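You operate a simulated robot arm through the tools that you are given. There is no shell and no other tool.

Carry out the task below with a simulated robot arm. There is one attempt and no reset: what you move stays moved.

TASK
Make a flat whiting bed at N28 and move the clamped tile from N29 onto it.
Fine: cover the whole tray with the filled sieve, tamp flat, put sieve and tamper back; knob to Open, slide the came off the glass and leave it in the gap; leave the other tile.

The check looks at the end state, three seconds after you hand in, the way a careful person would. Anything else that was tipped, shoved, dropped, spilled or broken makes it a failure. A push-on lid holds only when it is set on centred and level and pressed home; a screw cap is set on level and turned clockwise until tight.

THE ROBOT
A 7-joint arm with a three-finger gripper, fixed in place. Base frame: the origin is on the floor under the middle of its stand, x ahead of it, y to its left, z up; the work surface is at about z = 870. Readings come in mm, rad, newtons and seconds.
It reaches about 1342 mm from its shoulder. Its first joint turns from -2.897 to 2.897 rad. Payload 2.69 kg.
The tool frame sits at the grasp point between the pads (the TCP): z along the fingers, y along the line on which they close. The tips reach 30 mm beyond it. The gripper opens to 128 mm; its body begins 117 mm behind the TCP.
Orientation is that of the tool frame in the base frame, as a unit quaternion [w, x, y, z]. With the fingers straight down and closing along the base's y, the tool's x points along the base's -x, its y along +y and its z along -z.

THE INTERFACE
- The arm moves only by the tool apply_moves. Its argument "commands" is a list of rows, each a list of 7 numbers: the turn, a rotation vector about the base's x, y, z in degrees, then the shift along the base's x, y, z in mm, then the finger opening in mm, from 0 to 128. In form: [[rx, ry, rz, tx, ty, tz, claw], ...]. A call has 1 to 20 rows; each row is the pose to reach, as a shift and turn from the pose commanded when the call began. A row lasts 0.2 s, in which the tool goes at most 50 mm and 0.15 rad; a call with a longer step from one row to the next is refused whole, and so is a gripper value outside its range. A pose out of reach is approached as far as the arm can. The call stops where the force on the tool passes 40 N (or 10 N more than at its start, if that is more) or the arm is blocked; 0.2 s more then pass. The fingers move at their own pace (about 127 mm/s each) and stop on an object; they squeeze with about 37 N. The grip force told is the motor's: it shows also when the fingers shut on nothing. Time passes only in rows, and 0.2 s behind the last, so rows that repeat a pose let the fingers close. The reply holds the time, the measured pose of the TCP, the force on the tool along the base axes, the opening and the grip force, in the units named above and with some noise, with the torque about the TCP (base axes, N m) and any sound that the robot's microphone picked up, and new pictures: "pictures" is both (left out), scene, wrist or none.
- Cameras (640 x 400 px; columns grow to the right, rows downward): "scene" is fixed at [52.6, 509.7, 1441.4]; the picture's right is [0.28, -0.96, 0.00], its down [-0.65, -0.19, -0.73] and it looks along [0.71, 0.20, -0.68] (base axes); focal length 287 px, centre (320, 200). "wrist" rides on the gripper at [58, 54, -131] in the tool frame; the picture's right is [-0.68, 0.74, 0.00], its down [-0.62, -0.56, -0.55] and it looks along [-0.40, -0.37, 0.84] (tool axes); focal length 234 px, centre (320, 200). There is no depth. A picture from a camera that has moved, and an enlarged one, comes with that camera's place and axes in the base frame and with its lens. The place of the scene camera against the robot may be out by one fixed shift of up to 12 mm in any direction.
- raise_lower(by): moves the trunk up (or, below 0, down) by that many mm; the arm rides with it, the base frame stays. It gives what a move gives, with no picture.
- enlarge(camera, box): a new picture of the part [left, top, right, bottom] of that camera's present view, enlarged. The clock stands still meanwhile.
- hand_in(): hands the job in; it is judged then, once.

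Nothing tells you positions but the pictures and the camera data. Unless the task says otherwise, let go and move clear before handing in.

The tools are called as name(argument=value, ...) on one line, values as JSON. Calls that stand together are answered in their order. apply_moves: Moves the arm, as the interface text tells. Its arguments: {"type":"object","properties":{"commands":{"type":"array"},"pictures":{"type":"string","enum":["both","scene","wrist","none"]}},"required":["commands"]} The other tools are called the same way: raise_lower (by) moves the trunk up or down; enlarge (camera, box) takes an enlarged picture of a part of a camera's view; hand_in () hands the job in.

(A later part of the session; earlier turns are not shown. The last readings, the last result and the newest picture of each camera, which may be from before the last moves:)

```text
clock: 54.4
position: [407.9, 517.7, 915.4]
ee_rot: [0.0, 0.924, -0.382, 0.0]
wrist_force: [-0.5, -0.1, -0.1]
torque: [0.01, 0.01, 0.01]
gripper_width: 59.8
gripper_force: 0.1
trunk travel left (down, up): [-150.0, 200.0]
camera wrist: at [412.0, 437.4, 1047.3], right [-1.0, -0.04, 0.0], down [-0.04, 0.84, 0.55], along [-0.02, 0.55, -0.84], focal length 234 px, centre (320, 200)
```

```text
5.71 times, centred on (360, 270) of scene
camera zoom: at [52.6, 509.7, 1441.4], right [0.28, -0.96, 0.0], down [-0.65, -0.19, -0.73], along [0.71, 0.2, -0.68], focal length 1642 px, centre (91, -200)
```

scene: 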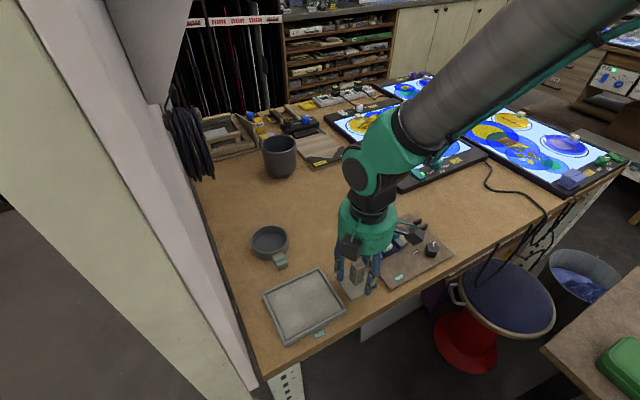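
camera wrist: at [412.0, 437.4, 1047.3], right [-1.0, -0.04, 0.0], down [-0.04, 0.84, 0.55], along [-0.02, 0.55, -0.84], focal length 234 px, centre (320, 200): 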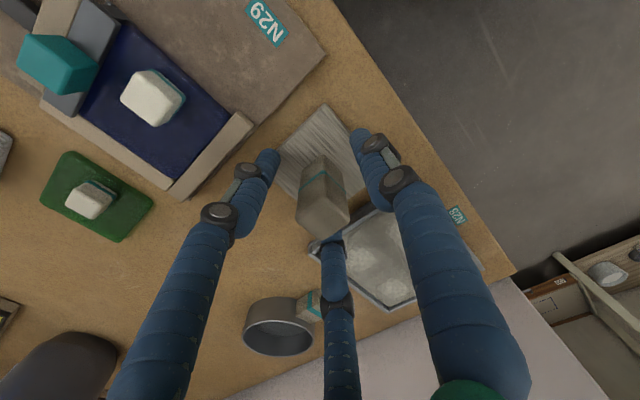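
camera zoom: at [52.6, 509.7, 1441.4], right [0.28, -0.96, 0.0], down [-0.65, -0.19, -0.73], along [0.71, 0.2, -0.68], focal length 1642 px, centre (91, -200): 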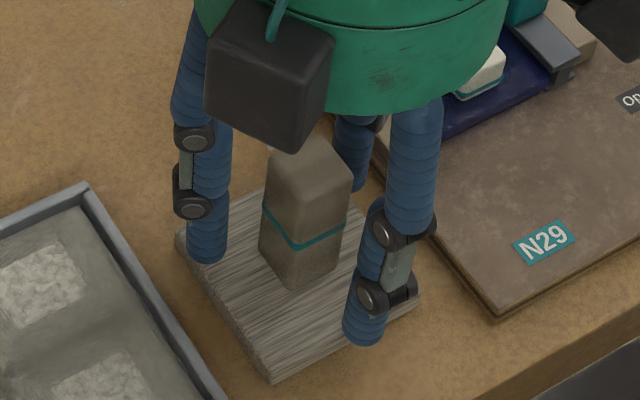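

The handle is centred between the fingers. I'll raise 3 mm for clearance above the plate and close.

apply_moves(commands=[[0, 0, 0, 0, 0, 3, 60], [0, 0, 0, 0, 0, 3, 52], [0, 0, 0, 0, 0, 3, 46], [0, 0, 0, 0, 0, 3, 40], [0, 0, 0, 0, 0, 3, 35], [0, 0, 0, 0, 0, 3, 31], [0, 0, 0, 0, 0, 3, 27], [0, 0, 0, 0, 0, 3, 20], [0, 0, 0, 0, 0, 3, 0], [0, 0, 0, 0, 0, 3, 0], [0, 0, 0, 0, 0, 3, 0]], pictures="both")

enlarge(camera="wrist", box=[240, 70, 400, 230])

enlarge(camera="scene", box=[325, 235, 395, 305])

```text
clock: 56.8
position: [408.7, 517.2, 918.7]
ee_rot: [0.0, 0.924, -0.383, 0.0]
wrist_force: [0.8, -1.5, 4.0]
torque: [-0.22, 0.21, 0.1]
gripper_width: 27.1
gripper_force: 37.1
trunk travel left (down, up): [-150.0, 200.0]
camera wrist: at [411.3, 437.6, 1051.1], right [-1.0, -0.04, 0.0], down [-0.04, 0.84, 0.55], along [-0.02, 0.55, -0.84], focal length 234 px, centre (320, 200)
```

scene: 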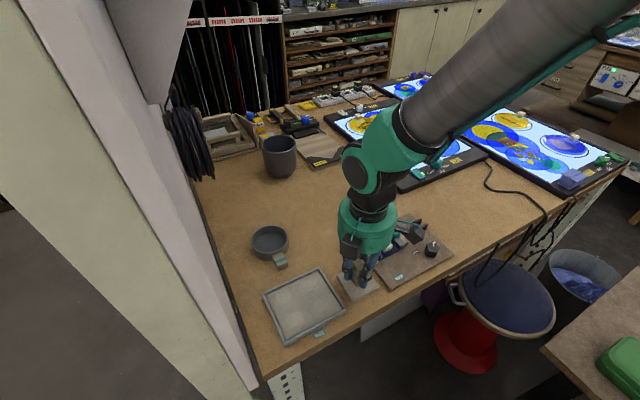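
wrist: 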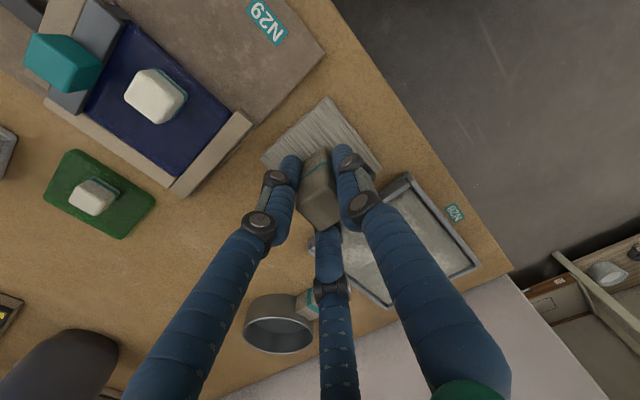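

```text
2.50 times, centred on (320, 150) of wrist
camera zoom: at [411.3, 437.6, 1051.1], right [-1.0, -0.04, 0.0], down [-0.04, 0.84, 0.55], along [-0.02, 0.55, -0.84], focal length 585 px, centre (320, 325)
```

zoom: 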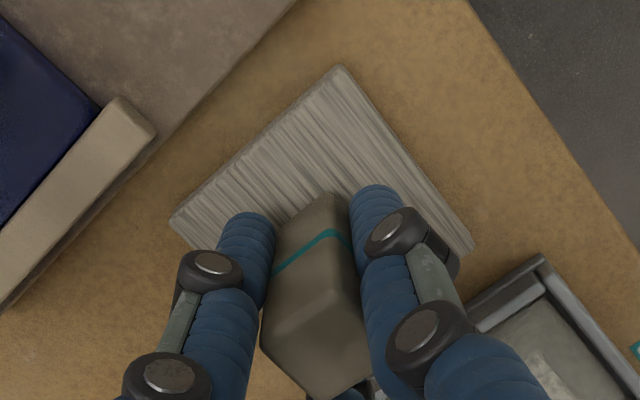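

```text
5.71 times, centred on (360, 270) of scene
camera zoom: at [52.6, 509.7, 1441.4], right [0.28, -0.96, 0.0], down [-0.65, -0.19, -0.73], along [0.71, 0.2, -0.68], focal length 1642 px, centre (91, -200)
```

zoom: 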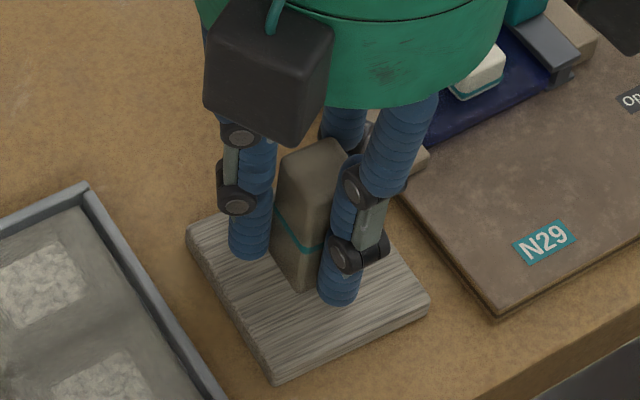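

The tamper is held, turned by about 4° in the grip. I'll lift it, correct the turn by 3°, and carry it over to the tray.

apply_moves(commands=[[0, 0, 0, 0, 0, 5, 0], [0, 0, 0, 0, 0, 15, 0], [0, 0, 0, 0, 0, 28, 0], [0, 0, 0, 0, 0, 40, 0], [0, 0, 1, 0, 0, 45, 0], [0, 0, 3, 0, 0, 45, 0], [0, 0, 3, 0, 0, 45, 0]], pictures="both")

enlarge(camera="wrist", box=[240, 70, 400, 230])

enlarge(camera="scene", box=[315, 215, 405, 305])

```text
clock: 58.4
position: [406.4, 518.2, 964.0]
ee_rot: [0.001, 0.934, -0.358, 0.0]
wrist_force: [0.6, -0.1, -1.1]
torque: [0.02, 0.02, -0.02]
gripper_width: 29.8
gripper_force: 37.6
trunk travel left (down, up): [-150.0, 200.0]
camera wrist: at [415.4, 438.1, 1095.0], right [-1.0, -0.09, 0.0], down [-0.08, 0.83, 0.55], along [-0.05, 0.55, -0.84], focal length 234 px, centre (320, 200)
```

scene: 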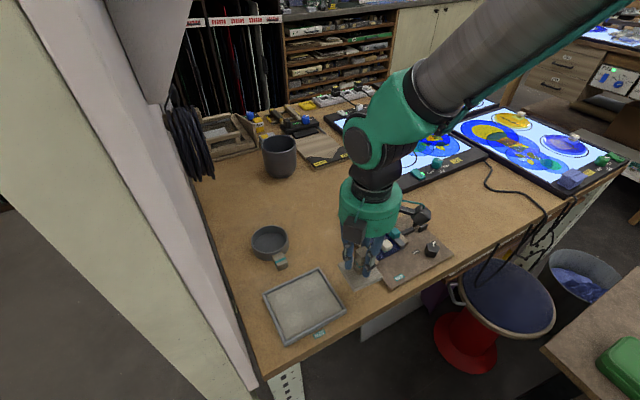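
wrist: 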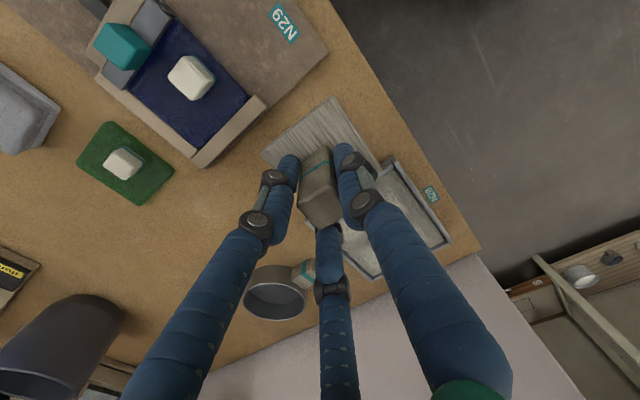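

```text
2.50 times, centred on (320, 150) of wrist
camera zoom: at [415.4, 438.1, 1095.0], right [-1.0, -0.09, 0.0], down [-0.08, 0.83, 0.55], along [-0.05, 0.55, -0.84], focal length 585 px, centre (320, 325)
```

zoom: 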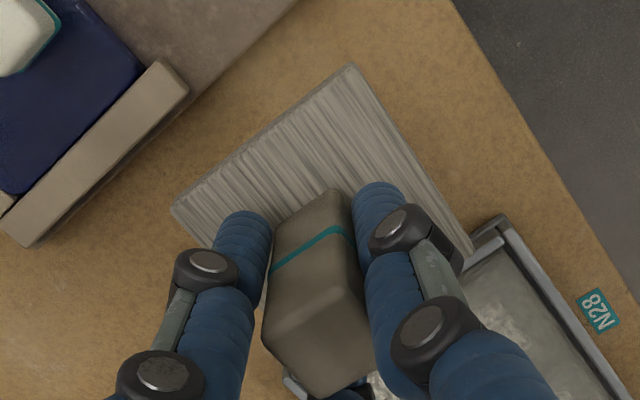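

```text
4.44 times, centred on (360, 260) of scene
camera zoom: at [52.6, 509.7, 1441.4], right [0.28, -0.96, 0.0], down [-0.65, -0.19, -0.73], along [0.71, 0.2, -0.68], focal length 1277 px, centre (142, -67)
```

zoom: 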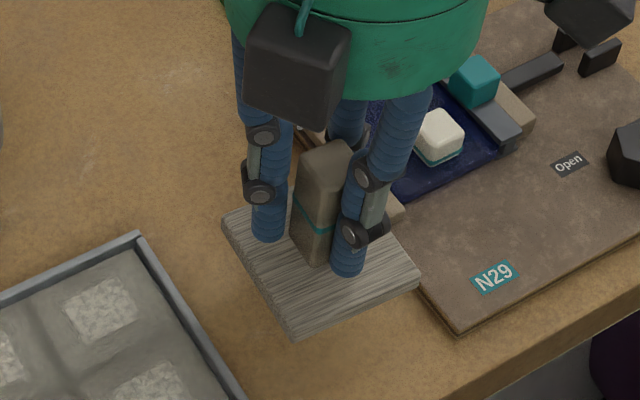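

The tamper is held securely, with the plate about 3° off square to the tray. I'll rotate +3° more and hover over the first quadrant (right rear) to check alignment.

apply_moves(commands=[[0, 0, 1, -5, 9, 0, 0], [0, 0, 2, -15, 26, 0, 0], [0, 0, 3, -28, 49, 0, 0], [0, 0, 3, -40, 70, 0, 0], [0, 0, 3, -50, 88, 0, 0], [0, 0, 3, -53.3, 93.6, 0, 0], [0, 0, 3, -53.3, 93.6, -8, 0], [0, 0, 3, -53.3, 93.6, -16, 0], [0, 0, 3, -53.3, 93.6, -16, 0]], pictures="both")

enlarge(camera="wrist", box=[220, 70, 420, 230])

enlarge(camera="scene", box=[250, 240, 360, 350])

```text
clock: 60.4
position: [355.8, 612.5, 949.4]
ee_rot: [0.0, 0.943, -0.334, 0.0]
wrist_force: [0.1, 0.9, -2.2]
torque: [-0.04, 0.0, -0.01]
gripper_width: 29.8
gripper_force: 36.5
trunk travel left (down, up): [-150.0, 200.0]
camera wrist: at [367.3, 532.5, 1080.0], right [-0.99, -0.15, 0.0], down [-0.12, 0.83, 0.55], along [-0.08, 0.54, -0.84], focal length 234 px, centre (320, 200)
```

scene: 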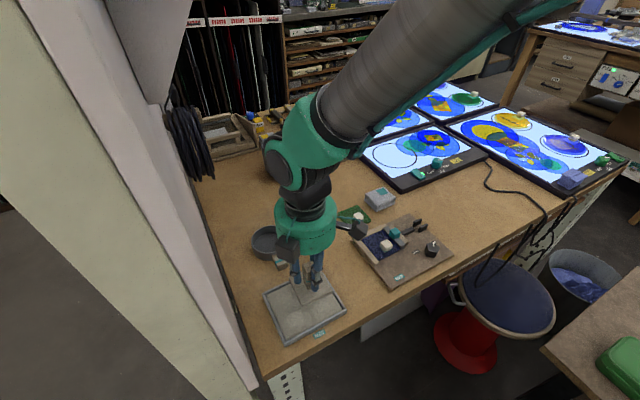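
wrist: 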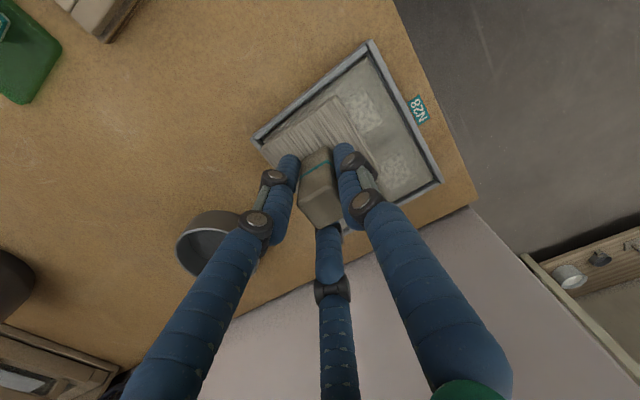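

```text
2.50 times, centred on (320, 150) of wrist
camera zoom: at [367.3, 532.5, 1080.0], right [-0.99, -0.15, 0.0], down [-0.12, 0.83, 0.55], along [-0.08, 0.54, -0.84], focal length 585 px, centre (320, 325)
```

zoom: 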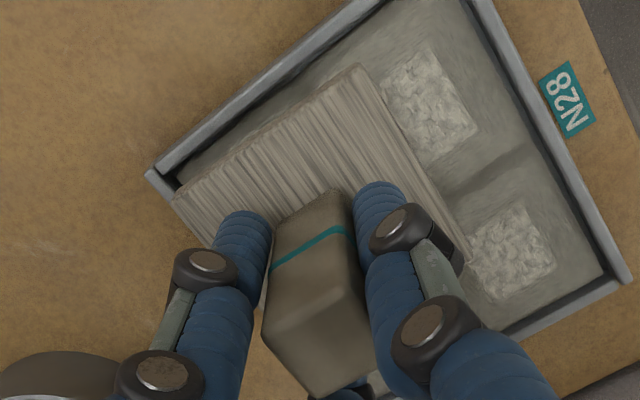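

```text
3.64 times, centred on (305, 295) of scene
camera zoom: at [52.6, 509.7, 1441.4], right [0.28, -0.96, 0.0], down [-0.65, -0.19, -0.73], along [0.71, 0.2, -0.68], focal length 1045 px, centre (374, -146)
```

zoom: 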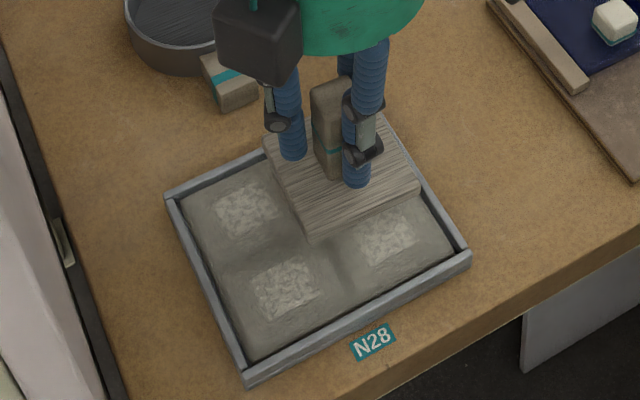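

The plate is parallel to within about 2° but slightly close to the right wall. I'll shift 4 mm inward, turn 2° more, and lower gently until it contacts.

apply_moves(commands=[[0, 0, 2, -2.8, 2.8, 0, 0], [0, 0, 2, -2.8, 2.8, -4, 0], [0, 0, 2, -2.8, 2.8, -8, 0], [0, 0, 2, -2.8, 2.8, -11, 0], [0, 0, 2, -2.8, 2.8, -11, 0]], pictures="both")

enlarge(camera="scene", box=[250, 240, 360, 350])

enlarge(camera="wrist", box=[220, 70, 420, 230])

```text
clock: 61.6
position: [351.9, 614.4, 937.5]
ee_rot: [0.0, 0.948, -0.318, 0.0]
wrist_force: [-0.6, -0.6, -1.3]
torque: [0.05, -0.01, 0.03]
gripper_width: 29.7
gripper_force: 37.2
trunk travel left (down, up): [-150.0, 200.0]
camera wrist: at [366.6, 535.5, 1068.7], right [-0.98, -0.18, 0.0], down [-0.15, 0.82, 0.55], along [-0.1, 0.54, -0.84], focal length 234 px, centre (320, 200)
```

scene: 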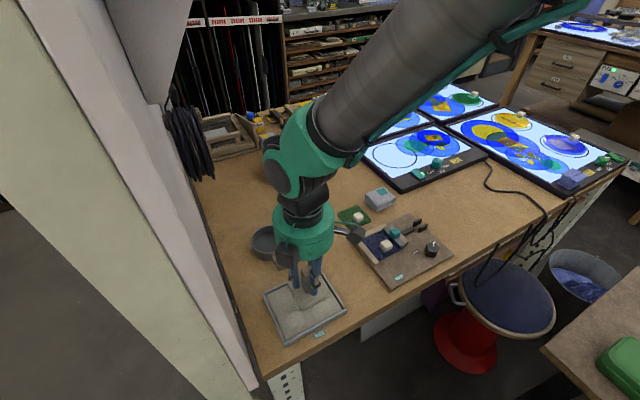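
wrist: 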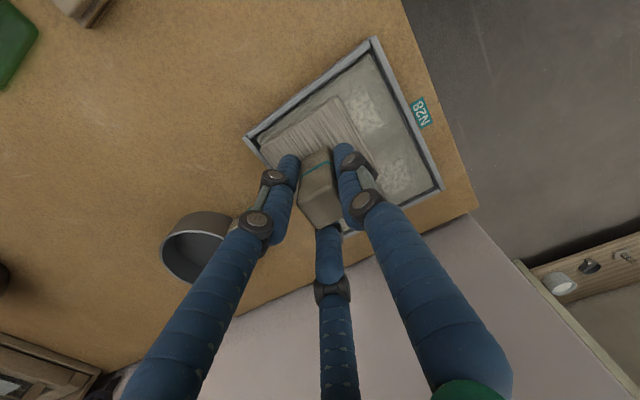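

```text
3.64 times, centred on (305, 295) of scene
camera zoom: at [52.6, 509.7, 1441.4], right [0.28, -0.96, 0.0], down [-0.65, -0.19, -0.73], along [0.71, 0.2, -0.68], focal length 1045 px, centre (374, -146)
```

zoom: 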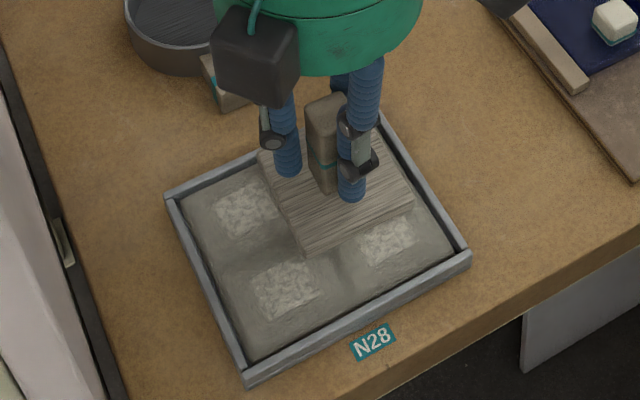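

```text
2.50 times, centred on (320, 150) of wrist
camera zoom: at [366.6, 535.5, 1068.7], right [-0.98, -0.18, 0.0], down [-0.15, 0.82, 0.55], along [-0.1, 0.54, -0.84], focal length 585 px, centre (320, 325)
```

zoom: 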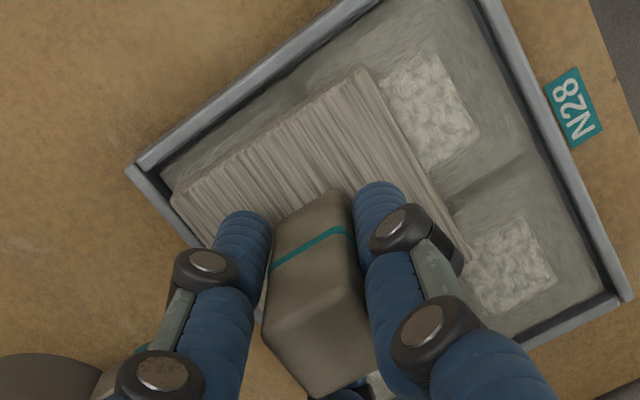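

The plate sits within the walls with margin. I'll continue lowering in small steps and watch the force.

apply_moves(commands=[[0, 0, 0, 0, 0, -2, 0], [0, 0, 0, 0, 0, -4, 0], [0, 0, 0, 0, 0, -6, 0], [0, 0, 0, 0, 0, -6, 0]], pictures="none")

```text
clock: 62.6
position: [351.2, 615.4, 931.4]
ee_rot: [0.0, 0.948, -0.317, 0.001]
wrist_force: [0.3, 0.5, -0.8]
torque: [-0.02, 0.0, -0.01]
gripper_width: 29.6
gripper_force: 36.9
trunk travel left (down, up): [-150.0, 200.0]
```

apply_moves(commands=[[0, 0, 0, 0, 0, -1.5, 0], [0, 0, 0, 0, 0, -3, 0], [0, 0, 0, 0, 0, -4, 0], [0, 0, 0, 0, 0, -4, 0]], pictures="none")

```text
clock: 63.6
position: [351.2, 615.2, 927.2]
ee_rot: [0.0, 0.948, -0.318, 0.0]
wrist_force: [-0.4, -0.6, -1.4]
torque: [-0.01, 0.01, 0.05]
gripper_width: 30.0
gripper_force: 36.3
trunk travel left (down, up): [-150.0, 200.0]
```

apply_moves(commands=[[0, 0, 0, 0, 0, -1, 0], [0, 0, 0, 0, 0, -2, 0], [0, 0, 0, 0, 0, -3, 0], [0, 0, 0, 0, 0, -3, 0]], pictures="scene")

enlarge(camera="scene", box=[250, 240, 360, 350])

```text
clock: 64.6
position: [351.7, 615.4, 925.8]
ee_rot: [-0.001, 0.948, -0.318, 0.0]
wrist_force: [1.4, -4.5, 12.2]
torque: [-0.39, 0.28, 0.28]
gripper_width: 30.2
gripper_force: 36.8
trunk travel left (down, up): [-150.0, 200.0]
```

scene: 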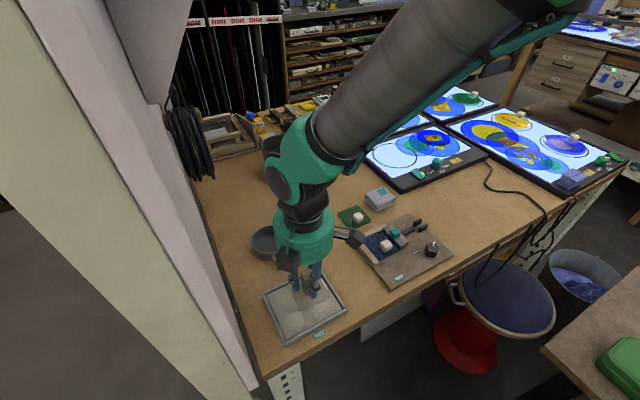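

```text
3.64 times, centred on (305, 295) of scene
camera zoom: at [52.6, 509.7, 1441.4], right [0.28, -0.96, 0.0], down [-0.65, -0.19, -0.73], along [0.71, 0.2, -0.68], focal length 1045 px, centre (374, -146)
```

zoom: 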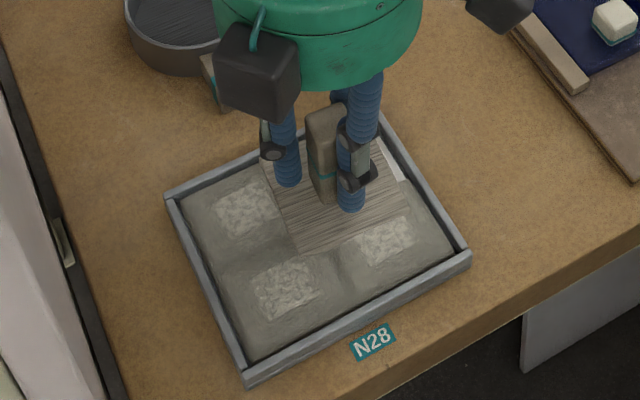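

It made contact at 12 N, and the bed beside the plate has turned smooth white. I'll press slightly more, lift, and inspect.

apply_moves(commands=[[0, 0, 0, 0, 0, -1, 0], [0, 0, 0, 0, 0, -1.5, 0], [0, 0, 0, 0, 0, -1.5, 0]], pictures="none")

apply_moves(commands=[[0, 0, 0, 0, 0, 2, 0], [0, 0, 0, 0, 0, 8, 0], [0, 0, 0, 0, 0, 16, 0], [0, 0, 0, 0, 0, 24, 0], [0, 0, 0, 0, 0, 24, 0]], pictures="both")

enlarge(camera="scene", box=[250, 240, 360, 350])

enlarge(camera="wrist", box=[220, 70, 420, 230])

```text
clock: 65.4
position: [351.6, 614.9, 925.7]
ee_rot: [-0.003, 0.948, -0.317, 0.001]
wrist_force: [8.2, -9.4, 38.5]
torque: [-0.83, -0.32, 0.33]
gripper_width: 30.0
gripper_force: 36.7
trunk travel left (down, up): [-150.0, 200.0]
```

```text
clock: 66.6
position: [350.7, 615.6, 945.4]
ee_rot: [0.0, 0.948, -0.317, 0.0]
wrist_force: [0.4, -0.1, -1.9]
torque: [0.02, -0.04, -0.01]
gripper_width: 30.0
gripper_force: 36.7
trunk travel left (down, up): [-150.0, 200.0]
camera wrist: at [365.4, 536.4, 1077.5], right [-0.98, -0.18, 0.0], down [-0.15, 0.82, 0.55], along [-0.1, 0.54, -0.84], focal length 234 px, centre (320, 200)
```

scene: 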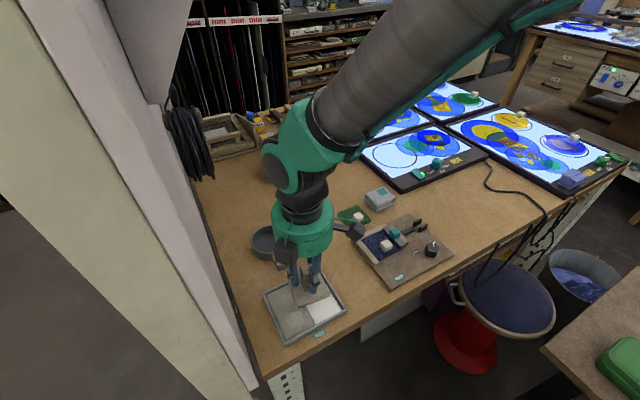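
wrist: 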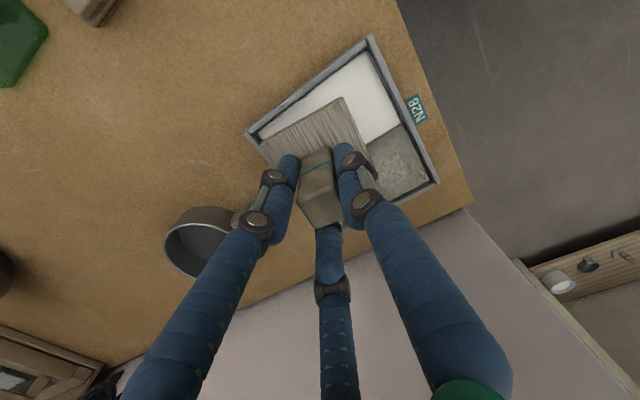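

```text
3.64 times, centred on (305, 295) of scene
camera zoom: at [52.6, 509.7, 1441.4], right [0.28, -0.96, 0.0], down [-0.65, -0.19, -0.73], along [0.71, 0.2, -0.68], focal length 1045 px, centre (374, -146)
```

zoom: 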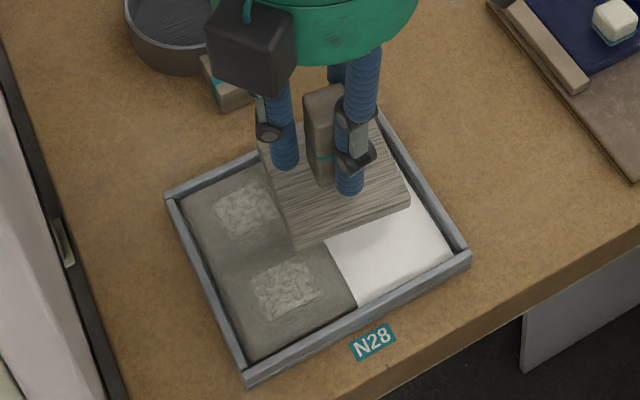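

```text
2.50 times, centred on (320, 150) of wrist
camera zoom: at [365.4, 536.4, 1077.5], right [-0.98, -0.18, 0.0], down [-0.15, 0.82, 0.55], along [-0.1, 0.54, -0.84], focal length 585 px, centre (320, 325)
```

zoom: 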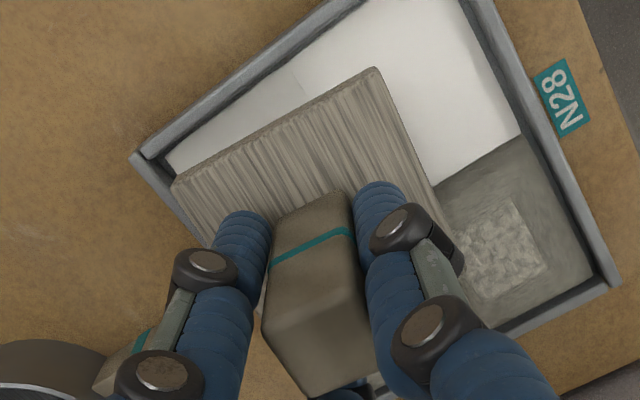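

One press flattened both right-hand cells to smooth white. Now I'll move over to the left half and check alignment again.

apply_moves(commands=[[0, 0, 0, -8, 5, 2, 0], [0, 0, 0, -18, 12, 2, 0], [0, 0, 0, -28, 18, 2, 0], [0, 0, 0, -36, 24, 2, 0], [0, 0, 0, -41, 27, 2, 0], [0, 0, 0, -41, 27, -6, 0], [0, 0, 0, -41, 27, -6, 0]], pictures="both")

enlarge(camera="scene", box=[250, 240, 360, 350])

enlarge(camera="wrist", box=[220, 70, 420, 230])

```text
clock: 68.2
position: [310.2, 642.5, 940.8]
ee_rot: [-0.001, 0.948, -0.317, 0.0]
wrist_force: [0.5, -0.1, -1.5]
torque: [0.01, 0.03, -0.01]
gripper_width: 29.6
gripper_force: 36.5
trunk travel left (down, up): [-150.0, 200.0]
camera wrist: at [325.2, 563.1, 1072.4], right [-0.98, -0.18, 0.0], down [-0.15, 0.82, 0.55], along [-0.1, 0.54, -0.84], focal length 234 px, centre (320, 200)
```

scene: 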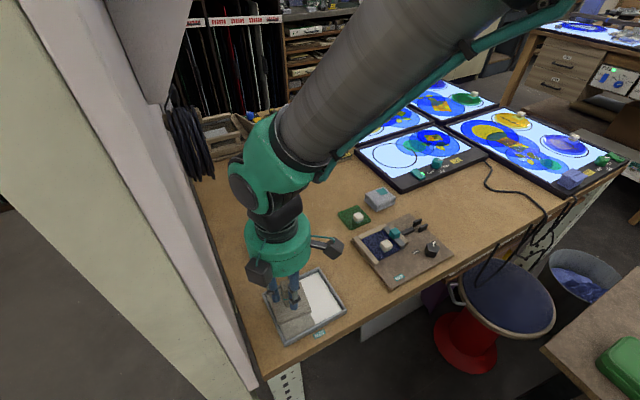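
wrist: 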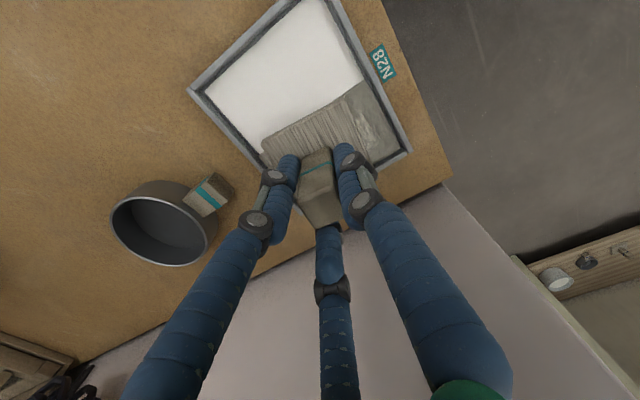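

```text
3.64 times, centred on (305, 295) of scene
camera zoom: at [52.6, 509.7, 1441.4], right [0.28, -0.96, 0.0], down [-0.65, -0.19, -0.73], along [0.71, 0.2, -0.68], focal length 1045 px, centre (374, -146)
```

zoom: 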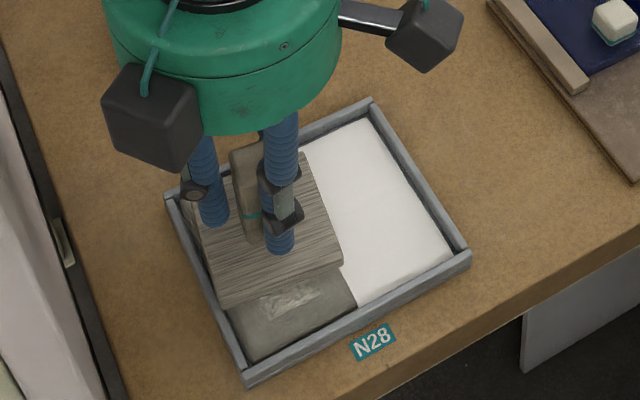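

```text
2.50 times, centred on (320, 150) of wrist
camera zoom: at [325.2, 563.1, 1072.4], right [-0.98, -0.18, 0.0], down [-0.15, 0.82, 0.55], along [-0.1, 0.54, -0.84], focal length 585 px, centre (320, 325)
```

zoom: 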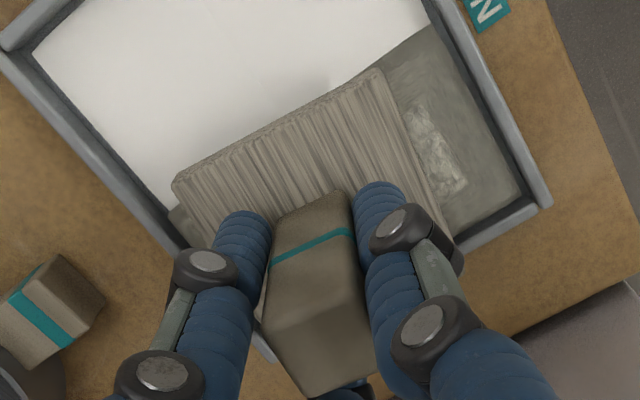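

The plate edges are parallel to the tray lines but slightly close to the left wall. I'll shift 5 mm inward, then press here.

apply_moves(commands=[[0, 0, 0, 3.9, -3.9, 0, 0], [0, 0, 0, 3.9, -3.9, -4, 0], [0, 0, 0, 3.9, -3.9, -8, 0], [0, 0, 0, 3.9, -3.9, -10, 0], [0, 0, 0, 3.9, -3.9, -12, 0], [0, 0, 0, 3.9, -3.9, -13, 0], [0, 0, 0, 3.9, -3.9, -13, 0]], pictures="both")

enlarge(camera="scene", box=[250, 240, 360, 350])

```text
clock: 69.8
position: [313.5, 637.5, 927.9]
ee_rot: [0.0, 0.948, -0.317, 0.0]
wrist_force: [0.2, 0.5, -2.8]
torque: [0.0, 0.02, 0.02]
gripper_width: 29.7
gripper_force: 37.3
trunk travel left (down, up): [-150.0, 200.0]
camera wrist: at [329.4, 558.4, 1059.4], right [-0.98, -0.18, 0.0], down [-0.15, 0.82, 0.55], along [-0.1, 0.54, -0.84], focal length 234 px, centre (320, 200)
```

scene: 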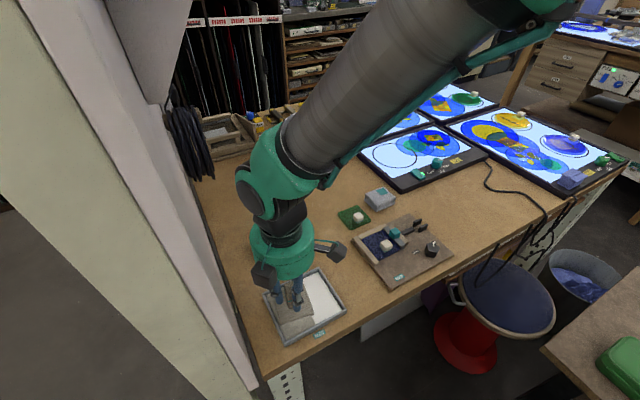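
wrist: 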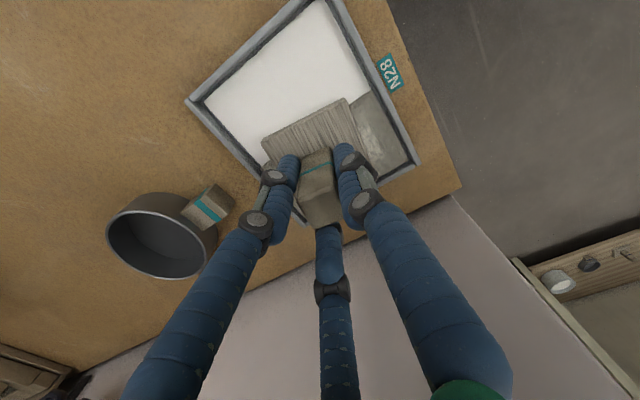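

```text
3.64 times, centred on (305, 295) of scene
camera zoom: at [52.6, 509.7, 1441.4], right [0.28, -0.96, 0.0], down [-0.65, -0.19, -0.73], along [0.71, 0.2, -0.68], focal length 1045 px, centre (374, -146)
```

zoom: 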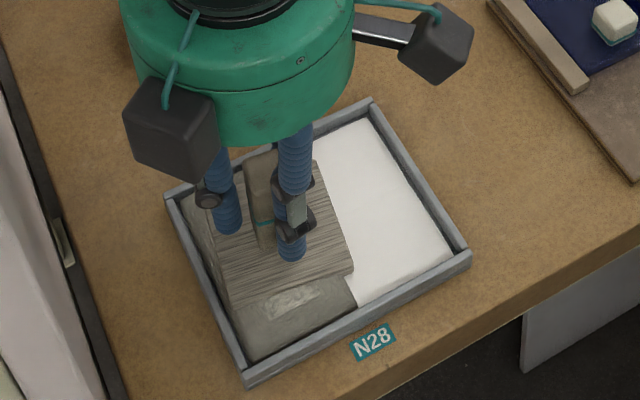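

The plate is inside the walls. Pressing now.

apply_moves(commands=[[0, 0, 0, 0, 0, -1.5, 0], [0, 0, 0, 0, 0, -3, 0], [0, 0, 0, 0, 0, -4, 0], [0, 0, 0, 0, 0, -4.8, 0], [0, 0, 0, 0, 0, -4.8, 0]], pictures="none")

```text
clock: 71.0
position: [313.9, 636.6, 925.2]
ee_rot: [-0.001, 0.949, -0.316, 0.001]
wrist_force: [1.2, -2.2, 27.7]
torque: [-0.61, -0.24, 0.25]
gripper_width: 29.4
gripper_force: 37.2
trunk travel left (down, up): [-150.0, 200.0]
```

apply_moves(commands=[[0, 0, 0, 0, 0, -0.5, 0], [0, 0, 0, 0, 0, -0.5, 0], [0, 0, 0, 0, 0, 2, 0], [0, 0, 0, 0, 0, 8, 0], [0, 0, 0, 0, 0, 16, 0], [0, 0, 0, 0, 0, 26, 0], [0, 0, 0, 0, 0, 26, 0]], pictures="both")

enlarge(camera="scene", box=[250, 240, 360, 350])

enlarge(camera="wrist", box=[220, 70, 420, 230])

```text
clock: 72.6
position: [316.4, 636.3, 948.6]
ee_rot: [0.0, 0.949, -0.317, 0.001]
wrist_force: [-0.4, 0.0, -1.7]
torque: [0.0, -0.01, 0.0]
gripper_width: 29.4
gripper_force: 37.3
trunk travel left (down, up): [-150.0, 200.0]
camera wrist: at [330.3, 557.8, 1080.3], right [-0.98, -0.18, 0.0], down [-0.15, 0.82, 0.55], along [-0.1, 0.54, -0.84], focal length 234 px, centre (320, 200)
```

scene: 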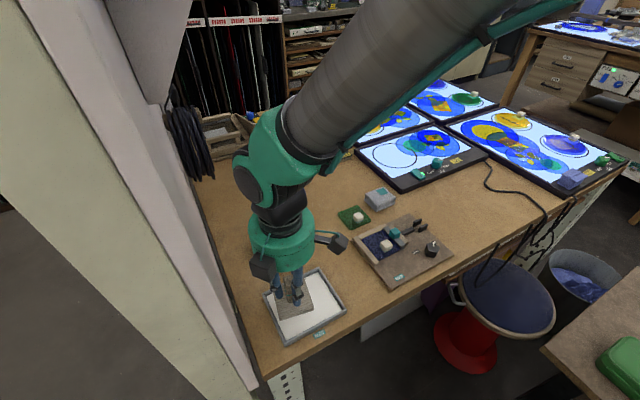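
wrist: 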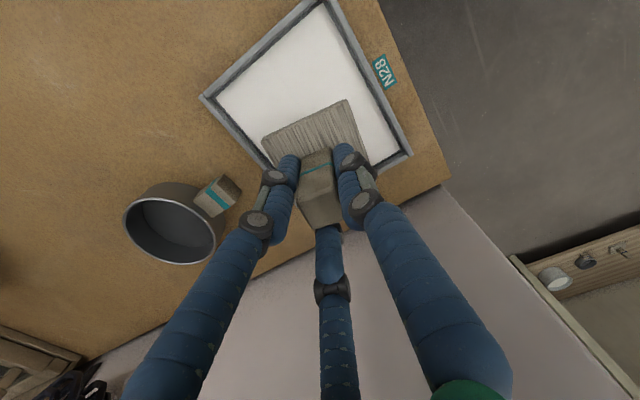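

```text
3.64 times, centred on (305, 295) of scene
camera zoom: at [52.6, 509.7, 1441.4], right [0.28, -0.96, 0.0], down [-0.65, -0.19, -0.73], along [0.71, 0.2, -0.68], focal length 1045 px, centre (374, -146)
```

zoom: 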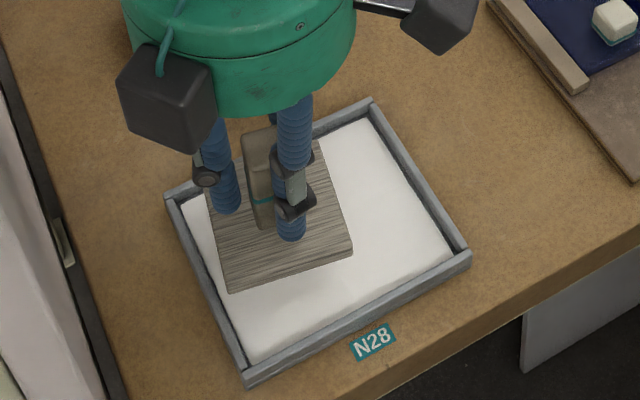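

```text
2.50 times, centred on (320, 150) of wrist
camera zoom: at [330.3, 557.8, 1080.3], right [-0.98, -0.18, 0.0], down [-0.15, 0.82, 0.55], along [-0.1, 0.54, -0.84], focal length 585 px, centre (320, 325)
```

zoom: 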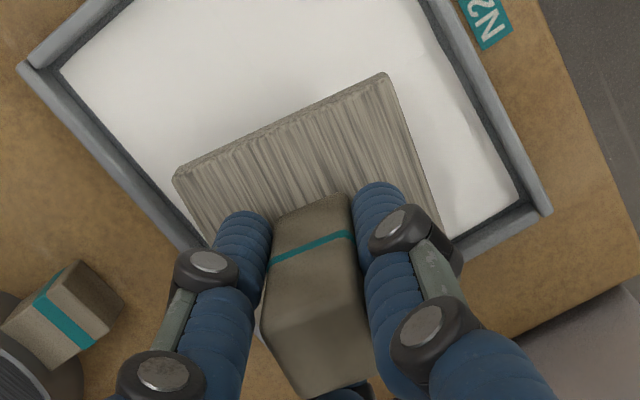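

The whole bed is now flat and white. I'll return the tamper to its original spot near (407, 519).

apply_moves(commands=[[0, 0, 0, 2, -2, 10, 0], [0, 0, 0, 12, -14, 12, 0], [0, 0, 0, 28, -34, 12, 0], [0, 0, 0, 48, -58, 12, 0], [0, 0, 0, 66, -80, 12, 0], [0, 0, 0, 82, -99, 12, 0], [0, 0, 0, 92, -111, 12, 0], [0, 0, 0, 95.6, -115.2, 12, 0], [0, 0, 0, 95.6, -115.2, 0, 0], [0, 0, 0, 95.6, -115.2, -12, 0], [0, 0, 0, 95.6, -115.2, -20, 0], [0, 0, 0, 95.6, -115.2, -20, 0]], pictures="both")

enlarge(camera="scene", box=[245, 225, 395, 350])

enlarge(camera="wrist", box=[220, 70, 420, 230])

```text
clock: 75.2
position: [410.4, 522.9, 926.9]
ee_rot: [-0.001, 0.948, -0.318, 0.0]
wrist_force: [-1.2, 0.0, -1.8]
torque: [-0.05, 0.0, 0.0]
gripper_width: 28.9
gripper_force: 37.0
trunk travel left (down, up): [-150.0, 200.0]
camera wrist: at [425.6, 443.4, 1059.3], right [-0.98, -0.18, 0.0], down [-0.15, 0.82, 0.55], along [-0.1, 0.54, -0.84], focal length 234 px, centre (320, 200)
```

scene: 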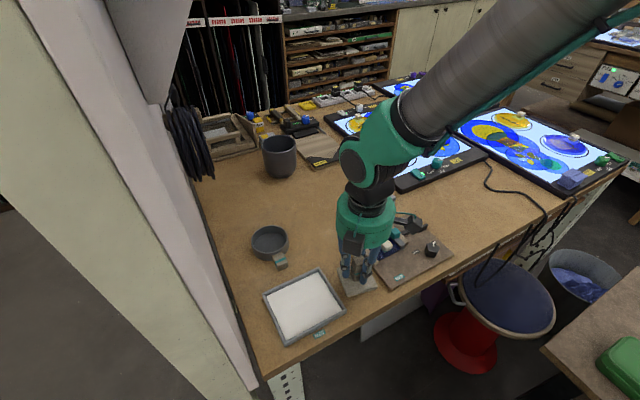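
wrist: 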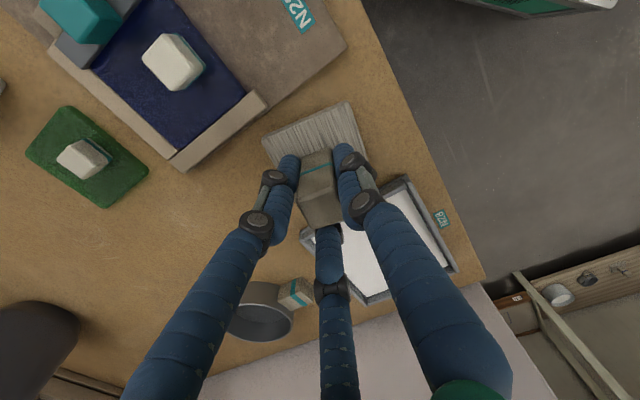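

```text
3.20 times, centred on (320, 288) of scene
camera zoom: at [52.6, 509.7, 1441.4], right [0.28, -0.96, 0.0], down [-0.65, -0.19, -0.73], along [0.71, 0.2, -0.68], focal length 920 px, centre (320, -80)
```

zoom: 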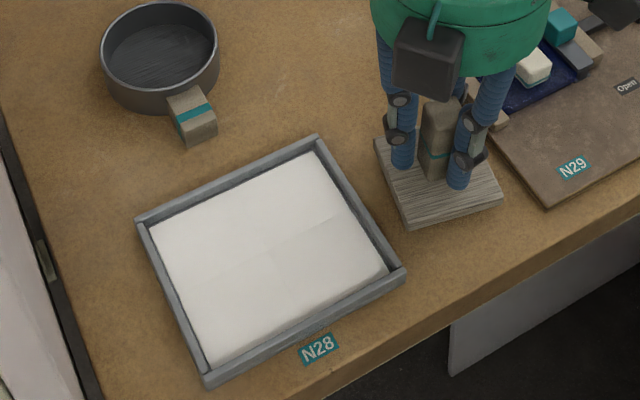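

```text
2.50 times, centred on (320, 150) of wrist
camera zoom: at [425.6, 443.4, 1059.3], right [-0.98, -0.18, 0.0], down [-0.15, 0.82, 0.55], along [-0.1, 0.54, -0.84], focal length 585 px, centre (320, 325)
```

zoom: 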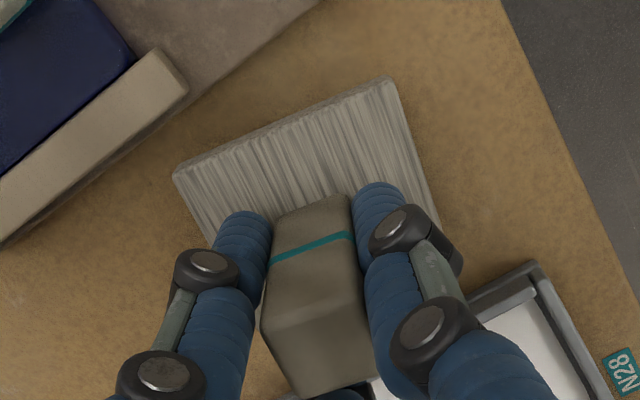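

The tamper has turned about 11° in the grip. I'll turn it back square before setting it down on its original spot.

apply_moves(commands=[[0, 0, 5, -2, 0, 0, 0], [0, 0, 10.5, -3.9, 0, 0, 0], [0, 0, 10.5, -3.9, 0, -4, 0], [0, 0, 10.5, -3.9, 0, -7, 0], [0, 0, 10.5, -3.9, 0, -7, 0]], pictures="both")

enlarge(camera="scene", box=[245, 225, 395, 350])

enlarge(camera="wrist", box=[220, 70, 420, 230])

```text
clock: 76.4
position: [404.7, 521.7, 921.4]
ee_rot: [0.0, 0.973, -0.229, -0.001]
wrist_force: [-0.6, -0.5, -1.5]
torque: [-0.02, 0.02, 0.03]
gripper_width: 29.3
gripper_force: 37.1
trunk travel left (down, up): [-150.0, 200.0]
camera wrist: at [434.8, 446.7, 1052.1], right [-0.93, -0.36, 0.0], down [-0.3, 0.78, 0.55], along [-0.2, 0.51, -0.84], focal length 234 px, centre (320, 200)
```

scene: 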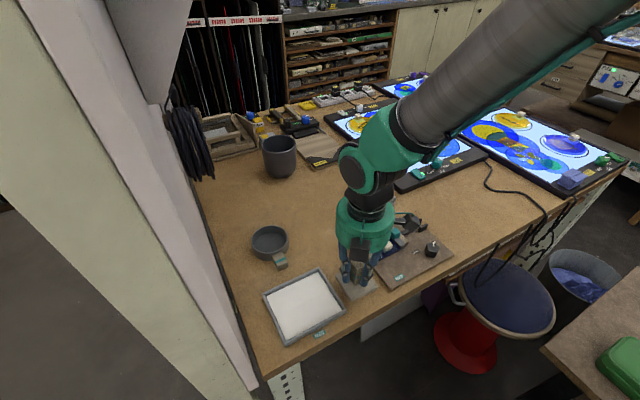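
wrist: 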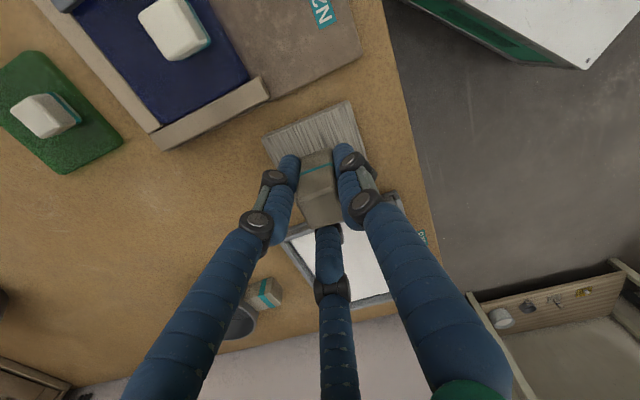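

```text
3.20 times, centred on (320, 288) of scene
camera zoom: at [52.6, 509.7, 1441.4], right [0.28, -0.96, 0.0], down [-0.65, -0.19, -0.73], along [0.71, 0.2, -0.68], focal length 920 px, centre (320, -80)
```

zoom: 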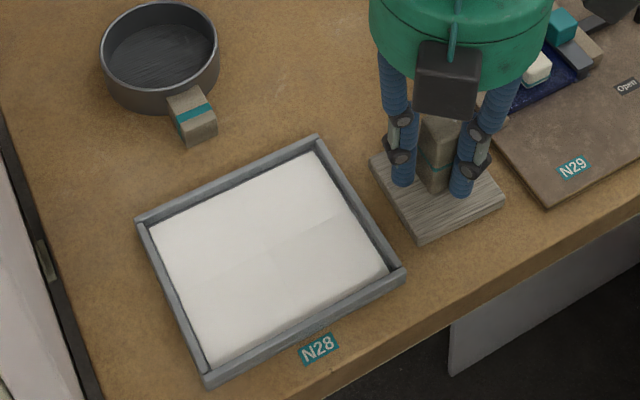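

```text
2.50 times, centred on (320, 150) of wrist
camera zoom: at [434.8, 446.7, 1052.1], right [-0.93, -0.36, 0.0], down [-0.3, 0.78, 0.55], along [-0.2, 0.51, -0.84], focal length 585 px, centre (320, 325)
```

zoom: 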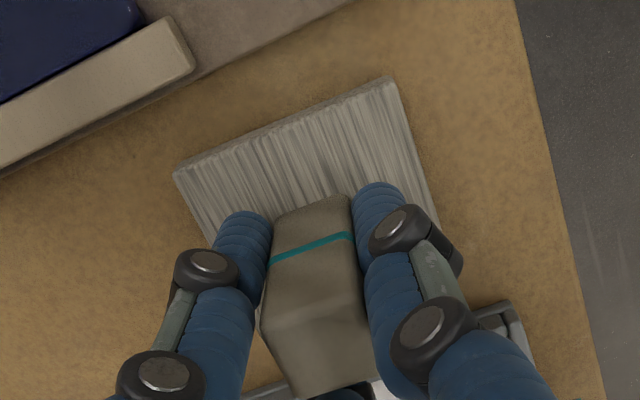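

The plate now matches its original outline in the scene view. I'll lower it the last millimetres until it touches.

apply_moves(commands=[[0, 0, 0, 0, 0, -1, 0], [0, 0, 0, 0, 0, -2, 0], [0, 0, 0, 0, 0, -3, 0], [0, 0, 0, 0, 0, -3, 0]], pictures="none")

```text
clock: 77.4
position: [406.6, 522.2, 919.1]
ee_rot: [0.0, 0.973, -0.229, 0.0]
wrist_force: [-0.4, -0.7, 4.3]
torque: [-0.31, 0.08, -0.01]
gripper_width: 29.0
gripper_force: 37.1
trunk travel left (down, up): [-150.0, 200.0]
```

It's touching the bench. I'll release gently and rise.

apply_moves(commands=[[0, 0, 0, 0, 0, 0, 32], [0, 0, 0, 0, 0, 0, 38], [0, 0, 0, 0, 0, 0, 46], [0, 0, 0, 0, 0, 0, 58], [0, 0, 0, 0, 0, 0, 60], [0, 0, 0, 0, 0, 15, 60], [0, 0, 0, 0, 0, 40, 60], [0, 0, 0, 0, 0, 70, 60], [0, 0, 0, 0, 0, 100, 60], [0, 0, 0, 0, 0, 100, 60]], pictures="both")

enlarge(camera="scene", box=[245, 225, 395, 350])

enlarge(camera="wrist", box=[20, 0, 340, 200])

```text
clock: 79.6
position: [405.6, 521.5, 1018.2]
ee_rot: [0.0, 0.973, -0.229, 0.001]
wrist_force: [0.1, 0.1, 0.2]
torque: [-0.01, -0.03, 0.0]
gripper_width: 60.1
gripper_force: 0.1
trunk travel left (down, up): [-150.0, 200.0]
camera wrist: at [434.3, 446.2, 1150.0], right [-0.93, -0.36, 0.0], down [-0.3, 0.78, 0.55], along [-0.2, 0.51, -0.84], focal length 234 px, centre (320, 200)
```

scene: 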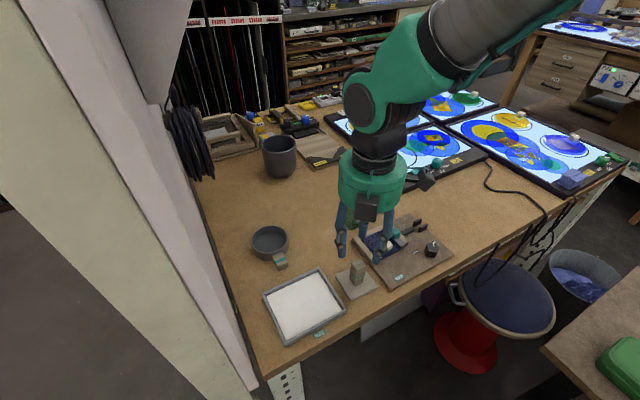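
wrist: 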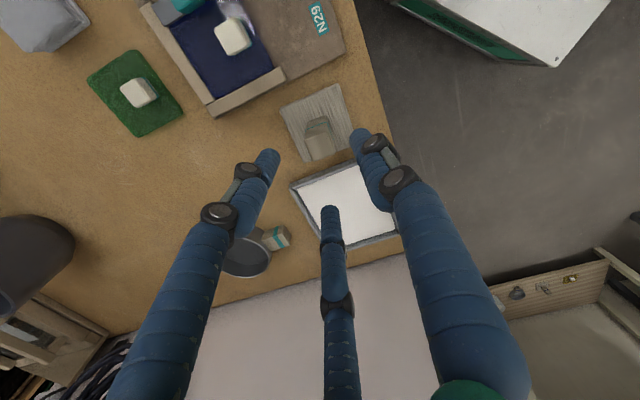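

```text
3.20 times, centred on (320, 288) of scene
camera zoom: at [52.6, 509.7, 1441.4], right [0.28, -0.96, 0.0], down [-0.65, -0.19, -0.73], along [0.71, 0.2, -0.68], focal length 920 px, centre (320, -80)
```

zoom: 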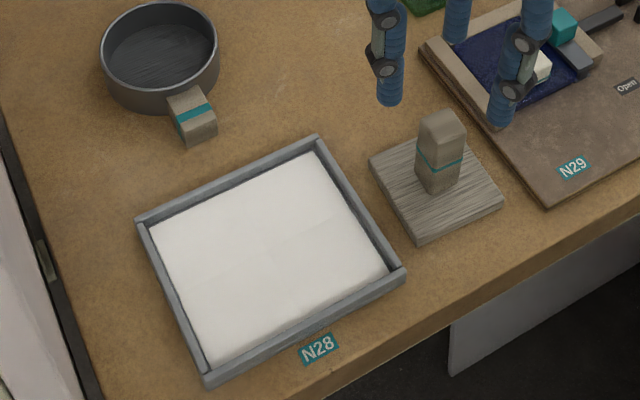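

```text
2.00 times, centred on (180, 100) of wrist
camera zoom: at [434.3, 446.2, 1150.0], right [-0.93, -0.36, 0.0], down [-0.3, 0.78, 0.55], along [-0.2, 0.51, -0.84], focal length 468 px, centre (600, 400)
```

zoom: 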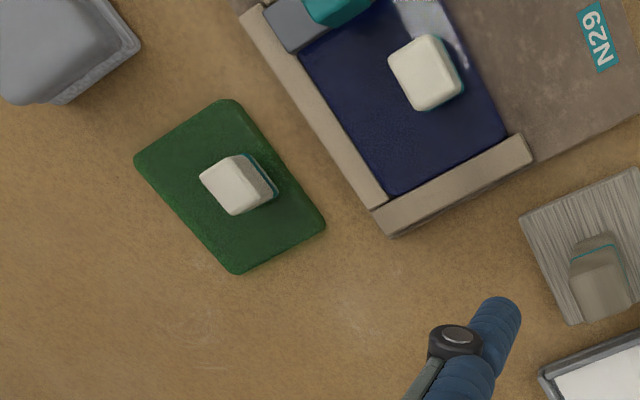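

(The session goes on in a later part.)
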